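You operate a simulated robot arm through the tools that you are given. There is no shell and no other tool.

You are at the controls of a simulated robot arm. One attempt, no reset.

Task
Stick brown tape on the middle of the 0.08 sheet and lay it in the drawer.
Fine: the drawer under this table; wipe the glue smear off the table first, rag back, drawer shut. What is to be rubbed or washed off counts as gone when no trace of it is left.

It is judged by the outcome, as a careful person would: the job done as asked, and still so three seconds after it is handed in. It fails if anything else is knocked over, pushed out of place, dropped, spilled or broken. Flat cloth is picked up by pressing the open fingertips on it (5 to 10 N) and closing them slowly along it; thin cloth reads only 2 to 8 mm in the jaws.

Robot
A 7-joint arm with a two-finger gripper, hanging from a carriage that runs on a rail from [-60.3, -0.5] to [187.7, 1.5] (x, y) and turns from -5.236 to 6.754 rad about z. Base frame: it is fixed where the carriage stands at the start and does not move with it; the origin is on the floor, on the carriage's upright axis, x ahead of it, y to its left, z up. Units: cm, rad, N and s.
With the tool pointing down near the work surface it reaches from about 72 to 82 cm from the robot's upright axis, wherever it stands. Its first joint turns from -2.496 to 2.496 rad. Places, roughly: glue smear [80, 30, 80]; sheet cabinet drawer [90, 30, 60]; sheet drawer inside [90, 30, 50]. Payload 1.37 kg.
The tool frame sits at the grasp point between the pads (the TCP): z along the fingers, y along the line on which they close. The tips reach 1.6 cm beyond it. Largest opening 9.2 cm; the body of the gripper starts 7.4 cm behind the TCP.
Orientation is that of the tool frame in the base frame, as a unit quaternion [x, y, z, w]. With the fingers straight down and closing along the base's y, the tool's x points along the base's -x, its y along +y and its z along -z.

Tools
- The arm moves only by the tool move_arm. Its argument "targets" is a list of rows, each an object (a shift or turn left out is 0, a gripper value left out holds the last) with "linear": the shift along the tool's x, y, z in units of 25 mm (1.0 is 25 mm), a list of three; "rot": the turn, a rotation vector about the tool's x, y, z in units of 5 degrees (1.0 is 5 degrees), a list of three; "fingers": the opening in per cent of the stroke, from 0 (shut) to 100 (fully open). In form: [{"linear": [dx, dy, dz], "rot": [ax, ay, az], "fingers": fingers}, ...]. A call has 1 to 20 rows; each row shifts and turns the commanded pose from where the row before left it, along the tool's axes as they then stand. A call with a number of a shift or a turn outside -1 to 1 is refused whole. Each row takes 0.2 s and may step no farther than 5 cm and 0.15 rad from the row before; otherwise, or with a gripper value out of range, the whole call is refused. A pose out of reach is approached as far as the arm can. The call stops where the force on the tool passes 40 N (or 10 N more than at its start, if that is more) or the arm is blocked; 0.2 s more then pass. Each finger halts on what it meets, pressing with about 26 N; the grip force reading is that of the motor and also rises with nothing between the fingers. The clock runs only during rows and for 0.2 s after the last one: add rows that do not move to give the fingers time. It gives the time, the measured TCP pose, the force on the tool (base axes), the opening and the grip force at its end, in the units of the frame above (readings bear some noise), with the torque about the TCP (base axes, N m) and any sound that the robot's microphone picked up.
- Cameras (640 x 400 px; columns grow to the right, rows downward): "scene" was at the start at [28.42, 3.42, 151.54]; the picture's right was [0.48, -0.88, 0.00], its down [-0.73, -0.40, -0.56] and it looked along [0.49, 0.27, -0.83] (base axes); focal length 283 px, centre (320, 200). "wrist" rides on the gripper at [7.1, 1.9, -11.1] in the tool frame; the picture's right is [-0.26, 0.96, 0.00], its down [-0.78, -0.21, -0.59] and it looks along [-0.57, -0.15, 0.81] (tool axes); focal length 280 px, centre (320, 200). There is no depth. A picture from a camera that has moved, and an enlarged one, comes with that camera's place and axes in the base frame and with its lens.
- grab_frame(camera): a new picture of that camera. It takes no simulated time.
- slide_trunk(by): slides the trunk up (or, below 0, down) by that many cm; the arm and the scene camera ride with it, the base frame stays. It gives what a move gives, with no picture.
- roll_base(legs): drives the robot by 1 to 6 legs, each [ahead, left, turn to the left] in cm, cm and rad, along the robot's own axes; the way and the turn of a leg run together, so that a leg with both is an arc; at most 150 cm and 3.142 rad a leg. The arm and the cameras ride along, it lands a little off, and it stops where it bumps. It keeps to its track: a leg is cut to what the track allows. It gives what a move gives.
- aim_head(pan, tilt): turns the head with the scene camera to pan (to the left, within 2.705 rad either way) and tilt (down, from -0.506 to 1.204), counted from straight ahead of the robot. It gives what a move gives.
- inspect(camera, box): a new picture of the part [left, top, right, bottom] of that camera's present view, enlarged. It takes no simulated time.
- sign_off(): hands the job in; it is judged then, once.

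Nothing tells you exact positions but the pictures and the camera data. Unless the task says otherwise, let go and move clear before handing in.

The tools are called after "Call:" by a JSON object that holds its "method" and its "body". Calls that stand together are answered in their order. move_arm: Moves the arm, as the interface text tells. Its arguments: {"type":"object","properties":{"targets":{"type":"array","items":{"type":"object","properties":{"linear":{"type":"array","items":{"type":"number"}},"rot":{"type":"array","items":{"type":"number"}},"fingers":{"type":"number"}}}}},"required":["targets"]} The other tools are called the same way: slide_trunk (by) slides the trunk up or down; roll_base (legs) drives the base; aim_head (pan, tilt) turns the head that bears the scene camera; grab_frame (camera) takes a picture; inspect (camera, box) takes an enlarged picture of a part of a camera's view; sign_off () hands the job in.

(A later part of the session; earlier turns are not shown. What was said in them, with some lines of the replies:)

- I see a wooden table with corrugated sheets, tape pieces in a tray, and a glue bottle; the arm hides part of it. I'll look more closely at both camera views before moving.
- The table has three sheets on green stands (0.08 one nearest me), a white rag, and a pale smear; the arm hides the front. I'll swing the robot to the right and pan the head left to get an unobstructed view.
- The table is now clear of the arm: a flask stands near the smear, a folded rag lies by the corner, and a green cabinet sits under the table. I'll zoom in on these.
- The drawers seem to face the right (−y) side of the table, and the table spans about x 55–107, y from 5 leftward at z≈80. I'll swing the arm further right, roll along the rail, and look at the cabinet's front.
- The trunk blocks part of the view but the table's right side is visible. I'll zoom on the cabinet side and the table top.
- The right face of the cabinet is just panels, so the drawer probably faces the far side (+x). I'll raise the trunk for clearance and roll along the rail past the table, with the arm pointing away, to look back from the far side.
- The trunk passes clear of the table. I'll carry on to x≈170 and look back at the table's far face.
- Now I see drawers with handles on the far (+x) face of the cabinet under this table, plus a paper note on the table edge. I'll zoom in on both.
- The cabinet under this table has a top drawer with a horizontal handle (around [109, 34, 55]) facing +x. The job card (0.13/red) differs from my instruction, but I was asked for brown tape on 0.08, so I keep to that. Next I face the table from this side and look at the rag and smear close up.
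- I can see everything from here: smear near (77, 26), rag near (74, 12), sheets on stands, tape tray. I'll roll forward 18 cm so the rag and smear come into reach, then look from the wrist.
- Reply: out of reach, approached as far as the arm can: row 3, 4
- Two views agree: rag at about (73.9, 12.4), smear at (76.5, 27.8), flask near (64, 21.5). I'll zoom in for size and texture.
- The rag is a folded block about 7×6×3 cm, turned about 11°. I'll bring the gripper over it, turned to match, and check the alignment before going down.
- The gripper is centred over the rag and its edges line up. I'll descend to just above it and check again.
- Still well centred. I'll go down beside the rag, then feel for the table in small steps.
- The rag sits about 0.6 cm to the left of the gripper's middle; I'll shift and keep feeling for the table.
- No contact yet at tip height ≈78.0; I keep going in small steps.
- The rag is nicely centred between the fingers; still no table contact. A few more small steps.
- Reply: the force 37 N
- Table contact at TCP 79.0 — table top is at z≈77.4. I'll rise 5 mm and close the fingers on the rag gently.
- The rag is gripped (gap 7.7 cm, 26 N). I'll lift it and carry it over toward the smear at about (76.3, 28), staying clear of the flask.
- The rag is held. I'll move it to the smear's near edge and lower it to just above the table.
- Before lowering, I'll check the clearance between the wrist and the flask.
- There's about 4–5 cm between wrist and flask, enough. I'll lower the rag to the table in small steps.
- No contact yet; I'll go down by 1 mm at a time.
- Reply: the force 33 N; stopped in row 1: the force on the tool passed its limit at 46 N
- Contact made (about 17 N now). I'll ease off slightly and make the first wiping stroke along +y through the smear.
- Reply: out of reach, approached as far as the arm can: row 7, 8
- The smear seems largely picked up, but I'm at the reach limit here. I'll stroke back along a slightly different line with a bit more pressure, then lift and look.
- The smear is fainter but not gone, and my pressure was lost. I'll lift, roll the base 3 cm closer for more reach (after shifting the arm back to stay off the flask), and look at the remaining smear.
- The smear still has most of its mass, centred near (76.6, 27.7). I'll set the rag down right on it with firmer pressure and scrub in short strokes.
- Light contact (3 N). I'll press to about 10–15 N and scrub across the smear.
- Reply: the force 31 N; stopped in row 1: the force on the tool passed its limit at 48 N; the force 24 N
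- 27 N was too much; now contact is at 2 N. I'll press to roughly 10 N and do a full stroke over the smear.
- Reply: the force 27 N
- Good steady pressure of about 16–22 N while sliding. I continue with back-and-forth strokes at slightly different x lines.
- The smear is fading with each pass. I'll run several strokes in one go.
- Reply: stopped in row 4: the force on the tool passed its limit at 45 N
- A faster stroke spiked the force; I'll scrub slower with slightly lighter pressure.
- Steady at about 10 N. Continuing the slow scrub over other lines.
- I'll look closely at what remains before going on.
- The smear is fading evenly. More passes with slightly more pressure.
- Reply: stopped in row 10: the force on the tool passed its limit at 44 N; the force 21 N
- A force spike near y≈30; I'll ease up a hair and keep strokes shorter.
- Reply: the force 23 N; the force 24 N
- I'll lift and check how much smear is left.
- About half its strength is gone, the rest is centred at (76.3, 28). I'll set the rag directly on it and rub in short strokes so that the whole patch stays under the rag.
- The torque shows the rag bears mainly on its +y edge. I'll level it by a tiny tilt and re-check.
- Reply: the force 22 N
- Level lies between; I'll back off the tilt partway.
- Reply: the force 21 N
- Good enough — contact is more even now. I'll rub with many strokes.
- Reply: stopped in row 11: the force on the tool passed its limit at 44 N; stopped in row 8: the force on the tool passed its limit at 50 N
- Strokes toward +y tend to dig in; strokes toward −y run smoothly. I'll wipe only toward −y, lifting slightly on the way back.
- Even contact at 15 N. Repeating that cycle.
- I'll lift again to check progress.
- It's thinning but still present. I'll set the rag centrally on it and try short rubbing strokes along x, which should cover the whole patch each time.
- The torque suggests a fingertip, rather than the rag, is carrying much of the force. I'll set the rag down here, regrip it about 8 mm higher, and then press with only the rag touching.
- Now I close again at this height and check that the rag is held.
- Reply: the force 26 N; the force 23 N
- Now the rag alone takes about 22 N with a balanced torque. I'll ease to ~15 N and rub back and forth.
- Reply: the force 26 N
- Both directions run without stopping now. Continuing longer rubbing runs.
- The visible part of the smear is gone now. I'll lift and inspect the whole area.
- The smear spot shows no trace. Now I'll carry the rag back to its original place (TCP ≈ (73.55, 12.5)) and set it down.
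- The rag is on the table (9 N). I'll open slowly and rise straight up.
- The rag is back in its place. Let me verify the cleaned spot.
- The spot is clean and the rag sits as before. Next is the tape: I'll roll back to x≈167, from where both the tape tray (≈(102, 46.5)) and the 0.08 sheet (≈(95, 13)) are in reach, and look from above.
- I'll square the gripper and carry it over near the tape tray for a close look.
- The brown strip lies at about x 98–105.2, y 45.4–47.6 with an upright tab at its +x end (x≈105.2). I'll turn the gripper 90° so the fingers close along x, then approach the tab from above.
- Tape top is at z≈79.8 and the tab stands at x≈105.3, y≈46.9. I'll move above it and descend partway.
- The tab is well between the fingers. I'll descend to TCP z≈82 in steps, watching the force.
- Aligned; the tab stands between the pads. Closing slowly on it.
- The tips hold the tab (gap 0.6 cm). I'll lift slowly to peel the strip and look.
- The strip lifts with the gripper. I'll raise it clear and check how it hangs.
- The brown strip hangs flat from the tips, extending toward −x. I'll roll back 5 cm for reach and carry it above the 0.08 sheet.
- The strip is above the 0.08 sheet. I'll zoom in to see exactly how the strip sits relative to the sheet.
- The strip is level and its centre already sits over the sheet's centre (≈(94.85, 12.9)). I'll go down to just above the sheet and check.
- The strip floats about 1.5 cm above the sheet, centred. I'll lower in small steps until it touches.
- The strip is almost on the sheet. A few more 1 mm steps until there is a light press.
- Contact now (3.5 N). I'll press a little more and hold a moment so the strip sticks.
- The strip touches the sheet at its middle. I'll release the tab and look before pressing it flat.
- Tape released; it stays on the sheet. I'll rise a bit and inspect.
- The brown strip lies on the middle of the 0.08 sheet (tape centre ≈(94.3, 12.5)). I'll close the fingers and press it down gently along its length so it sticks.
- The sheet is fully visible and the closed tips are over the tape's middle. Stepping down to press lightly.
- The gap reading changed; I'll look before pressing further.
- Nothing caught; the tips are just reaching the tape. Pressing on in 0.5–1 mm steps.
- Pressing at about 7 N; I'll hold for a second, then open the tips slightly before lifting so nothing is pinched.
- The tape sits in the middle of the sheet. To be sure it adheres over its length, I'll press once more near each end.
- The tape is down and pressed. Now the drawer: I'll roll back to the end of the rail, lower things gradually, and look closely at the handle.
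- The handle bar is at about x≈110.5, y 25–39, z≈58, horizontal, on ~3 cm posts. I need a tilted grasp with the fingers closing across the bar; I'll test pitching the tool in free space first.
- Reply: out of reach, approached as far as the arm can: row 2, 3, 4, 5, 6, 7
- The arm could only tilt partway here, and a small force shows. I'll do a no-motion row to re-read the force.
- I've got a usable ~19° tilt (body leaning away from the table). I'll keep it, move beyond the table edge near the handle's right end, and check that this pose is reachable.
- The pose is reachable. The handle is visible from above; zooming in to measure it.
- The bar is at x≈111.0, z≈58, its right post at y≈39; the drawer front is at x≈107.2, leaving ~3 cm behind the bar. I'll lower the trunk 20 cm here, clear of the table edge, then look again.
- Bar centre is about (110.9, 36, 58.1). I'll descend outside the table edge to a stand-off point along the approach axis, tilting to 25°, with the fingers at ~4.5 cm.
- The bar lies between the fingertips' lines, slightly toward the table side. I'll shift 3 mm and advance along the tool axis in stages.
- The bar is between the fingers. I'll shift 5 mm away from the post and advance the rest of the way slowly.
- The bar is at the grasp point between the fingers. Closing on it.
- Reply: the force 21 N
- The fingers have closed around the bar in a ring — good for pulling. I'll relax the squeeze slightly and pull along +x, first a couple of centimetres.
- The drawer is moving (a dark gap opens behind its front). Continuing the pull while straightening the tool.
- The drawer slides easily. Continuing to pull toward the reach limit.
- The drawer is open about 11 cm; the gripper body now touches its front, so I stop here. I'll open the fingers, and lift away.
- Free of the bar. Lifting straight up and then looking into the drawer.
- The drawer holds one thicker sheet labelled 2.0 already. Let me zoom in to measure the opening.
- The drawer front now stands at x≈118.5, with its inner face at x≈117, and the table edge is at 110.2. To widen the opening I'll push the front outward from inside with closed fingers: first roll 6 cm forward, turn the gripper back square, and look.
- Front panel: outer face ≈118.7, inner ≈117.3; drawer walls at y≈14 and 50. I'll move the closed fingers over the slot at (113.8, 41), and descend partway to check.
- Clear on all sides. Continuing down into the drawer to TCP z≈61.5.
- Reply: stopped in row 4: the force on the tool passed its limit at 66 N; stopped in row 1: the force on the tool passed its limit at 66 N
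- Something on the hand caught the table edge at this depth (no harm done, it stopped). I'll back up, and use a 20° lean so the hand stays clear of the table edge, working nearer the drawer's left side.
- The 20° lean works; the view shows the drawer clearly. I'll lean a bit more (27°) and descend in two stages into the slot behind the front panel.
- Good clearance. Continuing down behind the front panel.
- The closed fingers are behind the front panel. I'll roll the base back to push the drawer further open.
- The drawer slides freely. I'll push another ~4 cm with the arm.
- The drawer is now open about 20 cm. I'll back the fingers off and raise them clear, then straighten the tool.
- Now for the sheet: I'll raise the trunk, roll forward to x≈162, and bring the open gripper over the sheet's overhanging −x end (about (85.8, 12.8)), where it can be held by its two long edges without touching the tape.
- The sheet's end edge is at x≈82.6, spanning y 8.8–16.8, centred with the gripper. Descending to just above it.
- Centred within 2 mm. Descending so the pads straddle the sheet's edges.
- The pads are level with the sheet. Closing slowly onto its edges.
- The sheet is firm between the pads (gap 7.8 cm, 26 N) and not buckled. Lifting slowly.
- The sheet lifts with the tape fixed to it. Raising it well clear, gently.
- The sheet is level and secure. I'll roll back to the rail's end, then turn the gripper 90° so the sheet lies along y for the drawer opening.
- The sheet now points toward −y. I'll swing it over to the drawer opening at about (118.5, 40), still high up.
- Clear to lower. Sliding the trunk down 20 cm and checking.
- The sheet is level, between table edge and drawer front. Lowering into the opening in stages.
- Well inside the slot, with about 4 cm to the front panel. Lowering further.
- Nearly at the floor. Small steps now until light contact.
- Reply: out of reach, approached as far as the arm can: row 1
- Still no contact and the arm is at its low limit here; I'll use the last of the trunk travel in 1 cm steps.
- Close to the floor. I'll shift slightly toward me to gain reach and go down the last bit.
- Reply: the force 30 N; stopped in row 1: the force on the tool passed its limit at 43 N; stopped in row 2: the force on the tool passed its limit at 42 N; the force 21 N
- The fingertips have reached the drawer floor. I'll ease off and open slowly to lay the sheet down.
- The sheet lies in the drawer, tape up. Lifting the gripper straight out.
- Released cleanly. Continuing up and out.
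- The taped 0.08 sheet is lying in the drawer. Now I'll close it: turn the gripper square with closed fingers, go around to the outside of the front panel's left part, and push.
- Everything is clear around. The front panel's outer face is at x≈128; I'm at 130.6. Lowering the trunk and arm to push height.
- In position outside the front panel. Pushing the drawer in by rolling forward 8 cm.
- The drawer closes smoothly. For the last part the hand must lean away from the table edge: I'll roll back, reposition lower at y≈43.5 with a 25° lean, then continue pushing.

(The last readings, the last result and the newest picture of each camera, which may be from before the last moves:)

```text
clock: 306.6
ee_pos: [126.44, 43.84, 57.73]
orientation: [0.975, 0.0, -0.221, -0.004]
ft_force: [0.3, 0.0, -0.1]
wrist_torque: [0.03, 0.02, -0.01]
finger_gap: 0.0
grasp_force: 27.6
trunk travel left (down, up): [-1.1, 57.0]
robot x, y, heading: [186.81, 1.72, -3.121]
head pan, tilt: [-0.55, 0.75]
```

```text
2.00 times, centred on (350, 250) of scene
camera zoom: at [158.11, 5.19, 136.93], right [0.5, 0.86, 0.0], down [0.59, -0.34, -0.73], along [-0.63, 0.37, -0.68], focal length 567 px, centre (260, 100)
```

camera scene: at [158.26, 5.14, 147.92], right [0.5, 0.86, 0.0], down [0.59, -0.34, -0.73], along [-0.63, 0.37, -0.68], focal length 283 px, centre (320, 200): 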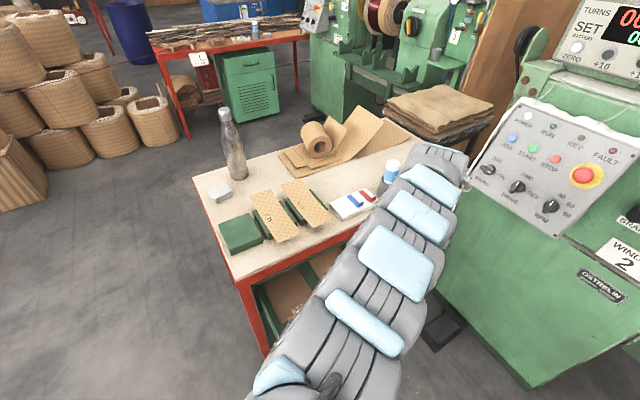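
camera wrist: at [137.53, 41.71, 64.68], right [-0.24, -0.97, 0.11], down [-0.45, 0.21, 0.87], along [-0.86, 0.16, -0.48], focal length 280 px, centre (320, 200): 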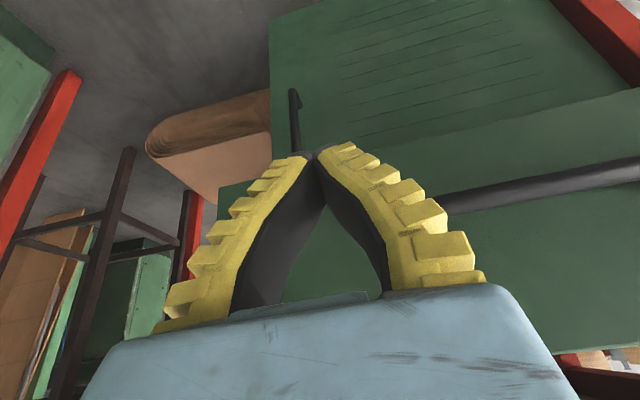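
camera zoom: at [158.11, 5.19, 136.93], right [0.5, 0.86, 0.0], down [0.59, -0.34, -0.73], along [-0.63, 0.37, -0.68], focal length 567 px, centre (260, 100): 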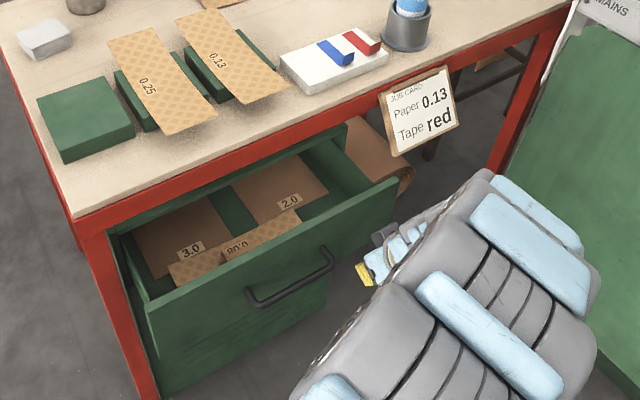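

Good lean, tips at drawer-front height. Pushing along −x.

Call:
{"method": "move_arm", "body": {"targets": [{"linear": [-0.5, 0, 0.233]}, {"linear": [-0.5, 0, 0.233]}, {"linear": [-0.5, 0, 0.233]}, {"linear": [-0.5, 0, 0.233]}, {"linear": [-0.5, 0, 0.233]}, {"linear": [-0.5, 0, 0.233]}, {"linear": [0, 0, 0]}]}}

Call:
{"method": "inspect", "body": {"camera": "scene", "box": [220, 150, 480, 350]}}

Call:
{"method": "grab_frame", "body": {"camera": "wrist"}}

```text
clock: 308.2
ee_pos: [117.95, 43.57, 57.8]
orientation: [0.975, 0.0, -0.221, -0.004]
ft_force: [0.3, -0.2, 0.3]
wrist_torque: [0.02, 0.02, -0.01]
finger_gap: 0.02
grasp_force: 27.9
trunk travel left (down, up): [-1.1, 57.0]
robot x, y, heading: [187.35, 1.11, -3.121]
head pan, tilt: [-0.55, 0.75]
```

```text
2.00 times, centred on (350, 250) of scene
camera zoom: at [158.13, 5.19, 136.92], right [0.5, 0.86, 0.0], down [0.59, -0.34, -0.73], along [-0.63, 0.37, -0.68], focal length 567 px, centre (260, 100)
```

zoom: 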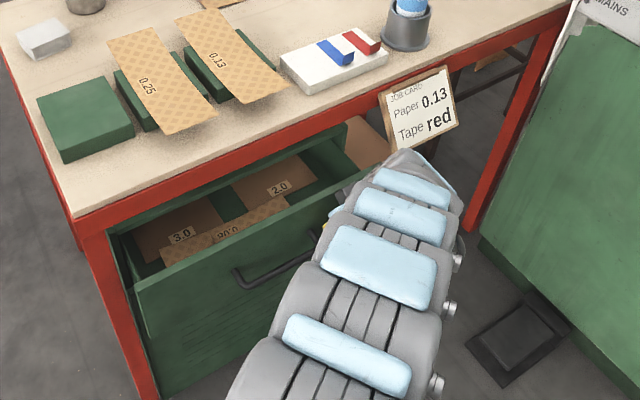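

```text
taken
camera wrist: at [129.09, 41.56, 64.72], right [-0.24, -0.97, 0.11], down [-0.45, 0.21, 0.87], along [-0.86, 0.16, -0.48], focal length 280 px, centre (320, 200)
```

wrist: 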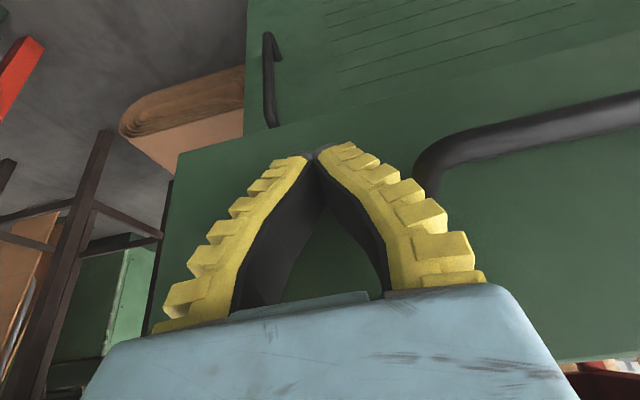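

Front panel at ≈116. Rolling forward 5.5 cm, then finishing with the arm under force control.

Call:
{"method": "roll_base", "body": {"legs": [[5.5, 0, 0]]}}

Call:
{"method": "inspect", "body": {"camera": "scene", "box": [220, 150, 480, 350]}}

Call:
{"method": "grab_frame", "body": {"camera": "wrist"}}

```text
clock: 309.1
ee_pos: [112.35, 43.51, 57.73]
orientation: [0.975, 0.001, -0.22, -0.004]
ft_force: [-0.4, -0.8, -0.6]
wrist_torque: [-0.02, -0.08, -0.03]
finger_gap: 0.04
grasp_force: 27.6
trunk travel left (down, up): [-1.1, 57.0]
robot x, y, heading: [181.59, 1.42, -3.118]
head pan, tilt: [-0.55, 0.75]
```

```text
2.00 times, centred on (350, 250) of scene
camera zoom: at [152.6, 5.15, 136.95], right [0.5, 0.86, 0.0], down [0.59, -0.34, -0.73], along [-0.63, 0.37, -0.68], focal length 567 px, centre (260, 100)
```

zoom: 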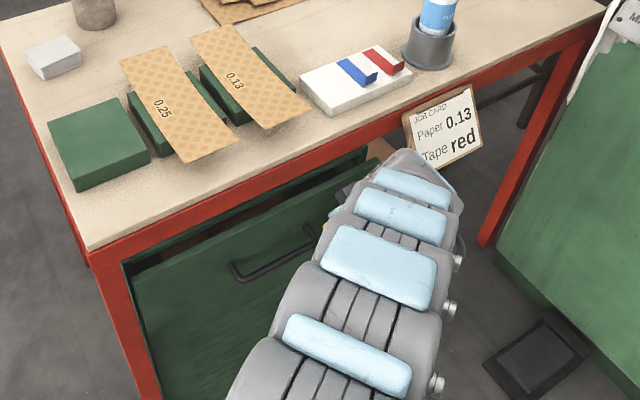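

```text
taken
camera wrist: at [123.49, 41.52, 64.78], right [-0.24, -0.97, 0.11], down [-0.45, 0.21, 0.87], along [-0.86, 0.16, -0.48], focal length 280 px, centre (320, 200)
```

wrist: 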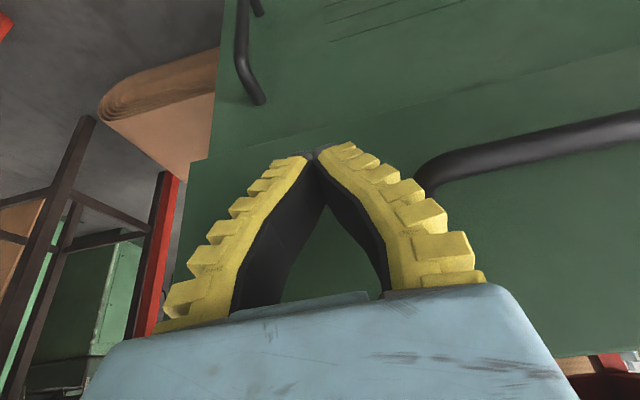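

About 3 cm left. Finishing with the arm in small steps.

Call:
{"method": "move_arm", "body": {"targets": [{"linear": [-0.181, 0, 0.0846]}, {"linear": [-0.181, 0, 0.0846]}, {"linear": [-0.181, 0, 0.0846]}, {"linear": [-0.181, 0, 0.0846]}, {"linear": [0, 0, 0]}]}}

Call:
{"method": "move_arm", "body": {"targets": [{"linear": [-0.15, 0, 0.07]}, {"linear": [-0.15, 0, 0.07]}, {"linear": [-0.15, 0, 0.07]}, {"linear": [0, 0, 0]}]}}

Call:
{"method": "inspect", "body": {"camera": "scene", "box": [220, 150, 480, 350]}}

Call:
{"method": "grab_frame", "body": {"camera": "wrist"}}

```text
clock: 310.3
ee_pos: [110.53, 43.42, 57.66]
orientation: [0.975, 0.001, -0.221, -0.004]
ft_force: [0.3, 1.1, 0.0]
wrist_torque: [-0.01, -0.02, 0.0]
finger_gap: 0.02
grasp_force: 27.4
trunk travel left (down, up): [-1.1, 57.0]
robot x, y, heading: [182.17, 1.39, -3.121]
head pan, tilt: [-0.55, 0.75]
```

```text
clock: 311.3
ee_pos: [109.39, 43.55, 57.82]
orientation: [0.975, 0.0, -0.221, -0.004]
ft_force: [0.4, -0.8, -0.8]
wrist_torque: [0.0, 0.03, 0.0]
finger_gap: 0.0
grasp_force: 27.7
trunk travel left (down, up): [-1.1, 57.0]
robot x, y, heading: [181.56, 1.61, -3.123]
head pan, tilt: [-0.55, 0.75]
```

```text
2.00 times, centred on (350, 250) of scene
camera zoom: at [152.67, 5.15, 136.92], right [0.5, 0.86, 0.0], down [0.59, -0.34, -0.73], along [-0.63, 0.37, -0.68], focal length 567 px, centre (260, 100)
```

zoom: 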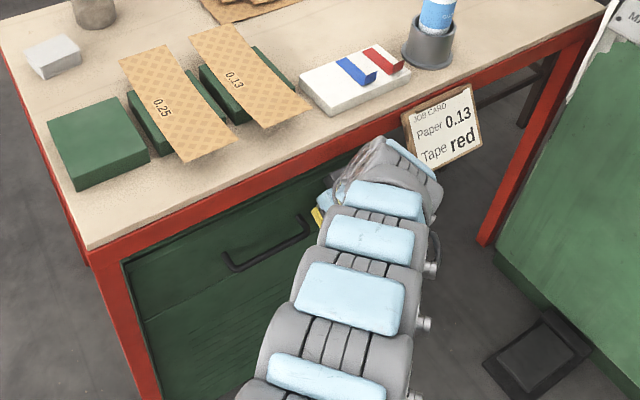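

```text
taken
camera wrist: at [120.42, 41.55, 64.85], right [-0.24, -0.97, 0.11], down [-0.45, 0.21, 0.87], along [-0.86, 0.16, -0.48], focal length 280 px, centre (320, 200)
```

wrist: 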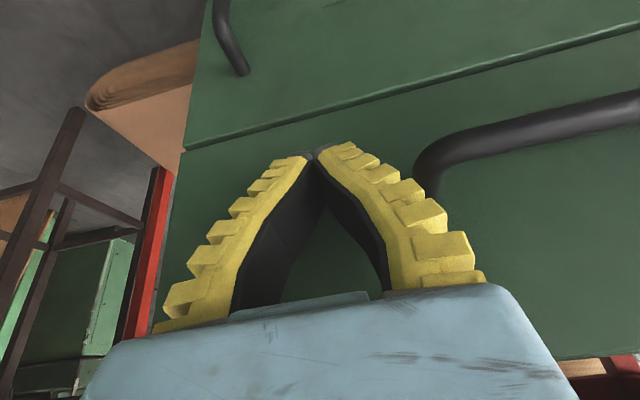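

Nearly shut. Continuing in millimetres until it meets its stop.

Call:
{"method": "move_arm", "body": {"targets": [{"linear": [-0.07, 0, 0.033]}, {"linear": [-0.07, 0, 0.033]}, {"linear": [0, 0, 0]}]}}

Call:
{"method": "move_arm", "body": {"targets": [{"linear": [-0.07, 0, 0.033]}, {"linear": [-0.07, 0, 0.033]}, {"linear": [0, 0, 0]}]}}

Call:
{"method": "move_arm", "body": {"targets": [{"linear": [-0.07, 0, 0.033]}, {"linear": [-0.07, 0, 0.033]}, {"linear": [0, 0, 0]}]}}

Call:
{"method": "grab_frame", "body": {"camera": "wrist"}}

```text
clock: 312.1
ee_pos: [109.15, 43.54, 57.6]
orientation: [0.976, 0.0, -0.22, -0.006]
ft_force: [3.7, 0.4, -1.6]
wrist_torque: [0.02, -0.03, 0.04]
finger_gap: 0.0
grasp_force: 27.7
trunk travel left (down, up): [-1.1, 57.0]
robot x, y, heading: [181.49, 1.48, -3.122]
head pan, tilt: [-0.55, 0.75]
```

```text
clock: 312.9
ee_pos: [109.0, 43.59, 57.67]
orientation: [0.976, -0.001, -0.219, -0.004]
ft_force: [17.8, -1.3, 6.2]
wrist_torque: [-0.03, 0.05, 0.06]
finger_gap: 0.63
grasp_force: 27.8
trunk travel left (down, up): [-1.1, 57.0]
robot x, y, heading: [181.43, 1.52, -3.115]
head pan, tilt: [-0.55, 0.75]
```

```text
clock: 313.7
ee_pos: [109.03, 43.69, 57.42]
orientation: [0.976, 0.0, -0.217, -0.004]
ft_force: [25.7, 0.9, 3.8]
wrist_torque: [-0.09, 0.04, 0.03]
finger_gap: 0.6
grasp_force: 27.7
trunk travel left (down, up): [-1.1, 57.0]
robot x, y, heading: [181.68, 1.16, -3.124]
head pan, tilt: [-0.55, 0.75]
```

```text
taken
camera wrist: at [120.04, 41.66, 64.44], right [-0.24, -0.97, 0.1], down [-0.46, 0.21, 0.87], along [-0.86, 0.16, -0.49], focal length 280 px, centre (320, 200)
```

wrist: 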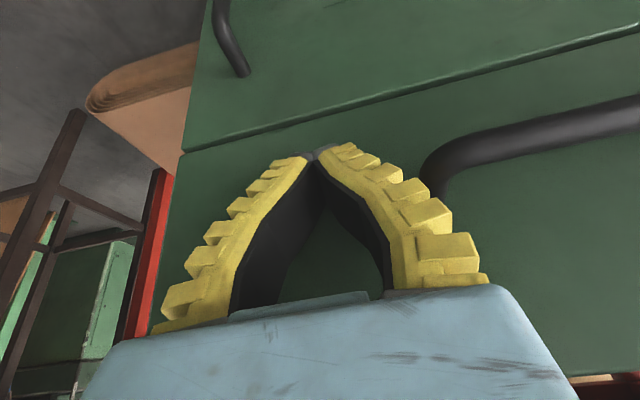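

The drawer has hit its stop (25 N): it's shut. Backing off and rising clear.

Call:
{"method": "move_arm", "body": {"targets": [{"linear": [0.1, 0, -0.05]}, {"linear": [0.4, 0, -0.187]}, {"linear": [0, 0, 0]}]}}

Call:
{"method": "roll_base", "body": {"legs": [[-5.7, 0, 0]]}}

Call:
{"method": "move_arm", "body": {"targets": [{"linear": [-0.423, 0, -0.906]}, {"linear": [-0.423, 0, -0.906]}, {"linear": [-0.423, 0, -0.906]}, {"linear": [-0.423, 0, -0.906]}, {"linear": [-0.423, 0, -0.906]}, {"linear": [-0.423, 0, -0.906]}, {"linear": [-0.423, 0, -0.906]}, {"linear": [-0.423, 0, -0.906]}, {"linear": [-0.423, 0, -0.906]}, {"linear": [-0.423, 0, -0.906]}, {"linear": [0, 0, 0]}]}}

Call:
{"method": "grab_frame", "body": {"camera": "wrist"}}

Call:
{"method": "grab_frame", "body": {"camera": "scene"}}

```text
clock: 314.5
ee_pos: [109.35, 43.51, 57.83]
orientation: [0.975, 0.001, -0.221, -0.004]
ft_force: [0.6, -0.7, 0.1]
wrist_torque: [0.01, 0.02, 0.02]
finger_gap: 0.0
grasp_force: 28.1
trunk travel left (down, up): [-1.1, 57.0]
robot x, y, heading: [181.43, 1.41, -3.12]
head pan, tilt: [-0.55, 0.75]
```

```text
clock: 315.5
ee_pos: [115.51, 43.61, 57.61]
orientation: [0.976, 0.001, -0.219, -0.004]
ft_force: [-0.1, -0.1, 0.0]
wrist_torque: [-0.03, 0.05, 0.02]
finger_gap: 0.0
grasp_force: 28.4
trunk travel left (down, up): [-1.1, 57.0]
robot x, y, heading: [187.09, 1.51, -3.123]
head pan, tilt: [-0.55, 0.75]
```

```text
clock: 317.9
ee_pos: [115.66, 43.4, 82.63]
orientation: [0.975, 0.0, -0.22, -0.004]
ft_force: [0.6, 0.8, -0.1]
wrist_torque: [-0.03, 0.0, 0.04]
finger_gap: 0.02
grasp_force: 27.8
trunk travel left (down, up): [-1.1, 57.0]
robot x, y, heading: [187.35, 1.03, -3.123]
head pan, tilt: [-0.55, 0.75]
```

```text
taken
camera wrist: at [126.68, 41.38, 89.72], right [-0.24, -0.97, 0.11], down [-0.45, 0.21, 0.87], along [-0.86, 0.16, -0.48], focal length 280 px, centre (320, 200)
```

wrist: 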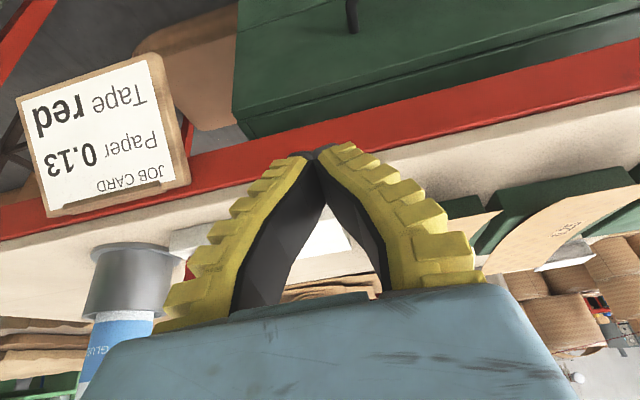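

```text
taken
camera scene: at [158.45, 5.18, 136.91], right [0.5, 0.86, 0.0], down [0.59, -0.34, -0.73], along [-0.63, 0.37, -0.68], focal length 283 px, centre (320, 200)
```

scene: 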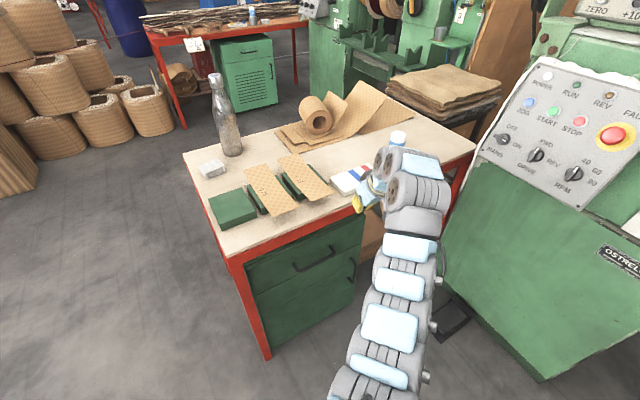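

The drawer looks shut. I'll raise the trunk, straighten the tool, swing the arm aside, and inspect everything.

Call:
{"method": "slide_trunk", "body": {"by": 25}}

Call:
{"method": "move_arm", "body": {"targets": [{"rot": [0, 1, 0]}, {"rot": [0, 1, 0]}, {"rot": [0, 1, 0]}, {"rot": [0, 1, 0]}, {"rot": [0, 1, 0]}, {"linear": [0, 0, 0]}]}}

Call:
{"method": "roll_base", "body": {"legs": [[0, 0, 0.9]]}}

Call:
{"method": "aim_head", "body": {"pan": -1.4, "tilt": 0.8}}

Call:
{"method": "grab_frame", "body": {"camera": "scene"}}

```text
clock: 320.5
ee_pos: [115.47, 43.32, 107.84]
orientation: [0.975, 0.0, -0.22, -0.004]
ft_force: [0.5, 0.1, -1.0]
wrist_torque: [0.0, 0.0, 0.0]
finger_gap: 0.0
grasp_force: 27.8
trunk travel left (down, up): [-26.1, 32.0]
robot x, y, heading: [187.31, 1.57, -3.124]
head pan, tilt: [-0.55, 0.75]
```

```text
clock: 321.9
ee_pos: [115.64, 43.33, 107.72]
orientation: [1.0, -0.001, -0.025, -0.004]
ft_force: [0.4, 0.0, -0.3]
wrist_torque: [0.04, 0.02, 0.0]
finger_gap: 0.0
grasp_force: 27.9
trunk travel left (down, up): [-26.1, 32.0]
robot x, y, heading: [187.13, 1.38, -3.121]
head pan, tilt: [-0.55, 0.75]
```

```text
clock: 324.6
ee_pos: [110.13, -28.95, 107.77]
orientation: [0.9, 0.436, -0.025, 0.009]
ft_force: [0.7, -0.3, -0.2]
wrist_torque: [-0.03, 0.0, 0.02]
finger_gap: 0.0
grasp_force: 28.0
trunk travel left (down, up): [-26.1, 32.0]
robot x, y, heading: [187.67, 1.18, -2.222]
head pan, tilt: [-0.55, 0.75]
```

```text
clock: 325.8
ee_pos: [110.05, -28.9, 107.78]
orientation: [0.9, 0.435, -0.026, 0.009]
ft_force: [-0.1, 0.3, -0.6]
wrist_torque: [-0.02, 0.0, 0.0]
finger_gap: 0.0
grasp_force: 28.3
trunk travel left (down, up): [-26.1, 32.0]
robot x, y, heading: [187.03, 1.27, -2.216]
head pan, tilt: [-1.4, 0.799]
```

```text
taken
camera scene: at [167.15, -12.41, 161.52], right [0.46, 0.89, 0.0], down [0.64, -0.33, -0.7], along [-0.62, 0.32, -0.72], focal length 283 px, centre (320, 200)
```

scene: 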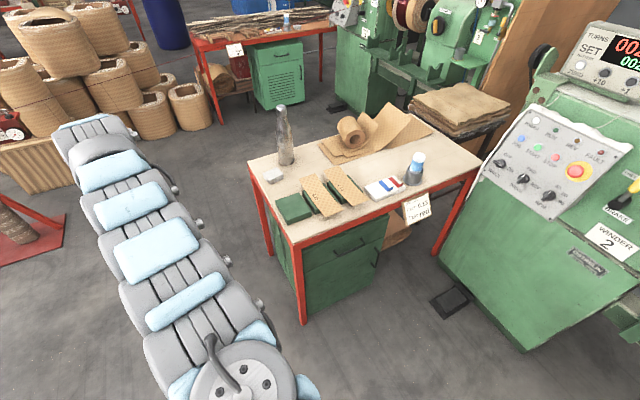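

Call:
{"method": "inspect", "body": {"camera": "scene", "box": [250, 210, 410, 320]}}

Call:
{"method": "inspect", "body": {"camera": "scene", "box": [240, 100, 460, 240]}}

```text
3.64 times, centred on (330, 265) of scene
camera zoom: at [167.15, -12.41, 161.52], right [0.46, 0.89, 0.0], down [0.64, -0.33, -0.7], along [-0.62, 0.32, -0.72], focal length 1030 px, centre (284, -36)
```

zoom: 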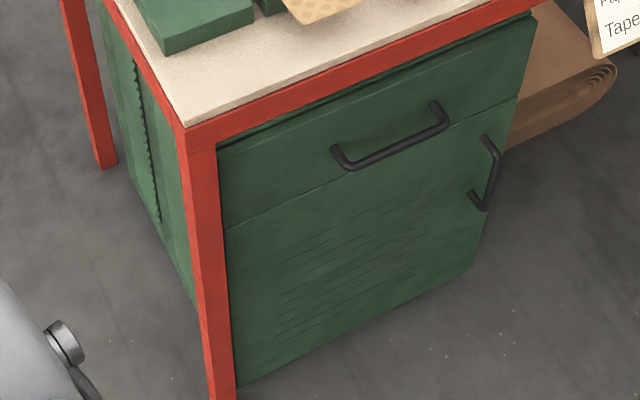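

```text
2.86 times, centred on (350, 170) of scene
camera zoom: at [167.15, -12.41, 161.52], right [0.46, 0.89, 0.0], down [0.64, -0.33, -0.7], along [-0.62, 0.32, -0.72], focal length 810 px, centre (234, 286)
```

zoom: 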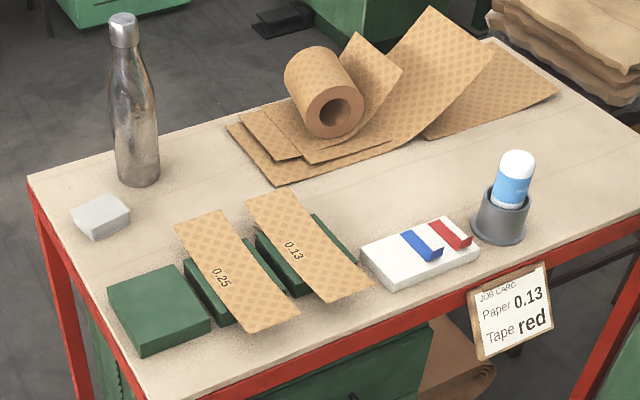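

The drawer is flush with the cabinet, the table top is tidy. One last close look at the cleaned spot.

Call:
{"method": "inspect", "body": {"camera": "scene", "box": [255, 135, 345, 195]}}

```text
6.67 times, centred on (300, 165) of scene
camera zoom: at [167.15, -12.41, 161.52], right [0.46, 0.89, 0.0], down [0.64, -0.33, -0.7], along [-0.62, 0.32, -0.72], focal length 1889 px, centre (453, 433)
```

zoom: 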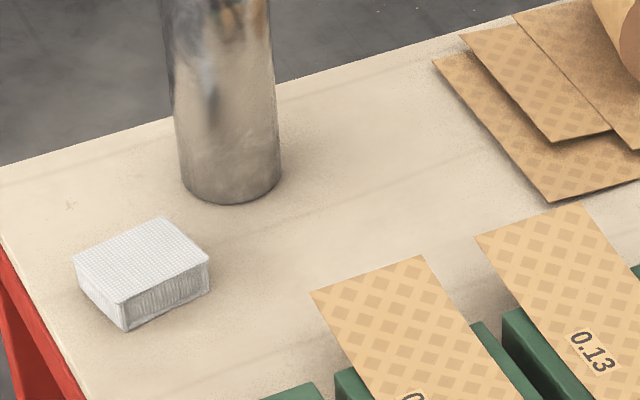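

No trace of the smear is visible. The rag is back in its place, the sheet with the brown tape is in the drawer, and the drawer is shut. The arm is clear, so I'm handing in.

Call:
{"method": "sign_off", "body": {}}

```text
The job is handed in.
```

The 0.08 sheet, with the brown tape stuck on its middle, is lying flat in the drawer under this table, and the drawer is shut. I wiped the glue smear off first, and close-up pictures show no trace of it. The rag is back where it was.

- **Tape position:** It sits centred along the sheet's length but about 0.8 cm to one side across its 8 cm width. I pressed it down at three points, and it held while I carried the sheet. Its lift-tab still stands up at one end.
- **Drawer contents:** The drawer already held two sheets, marked 2.0 and 3.0. Yours lies near the front, partly over them.
- **Table edge:** While I was opening the drawer, the gripper caught the table edge twice, at about 66 N. The arm stopped both times, and I saw nothing moved or damaged.
- **Job card:** The card on the table asks for paper 0.13 with red tape. I followed your instruction (0.08, brown), so check the card in case it is for another job.
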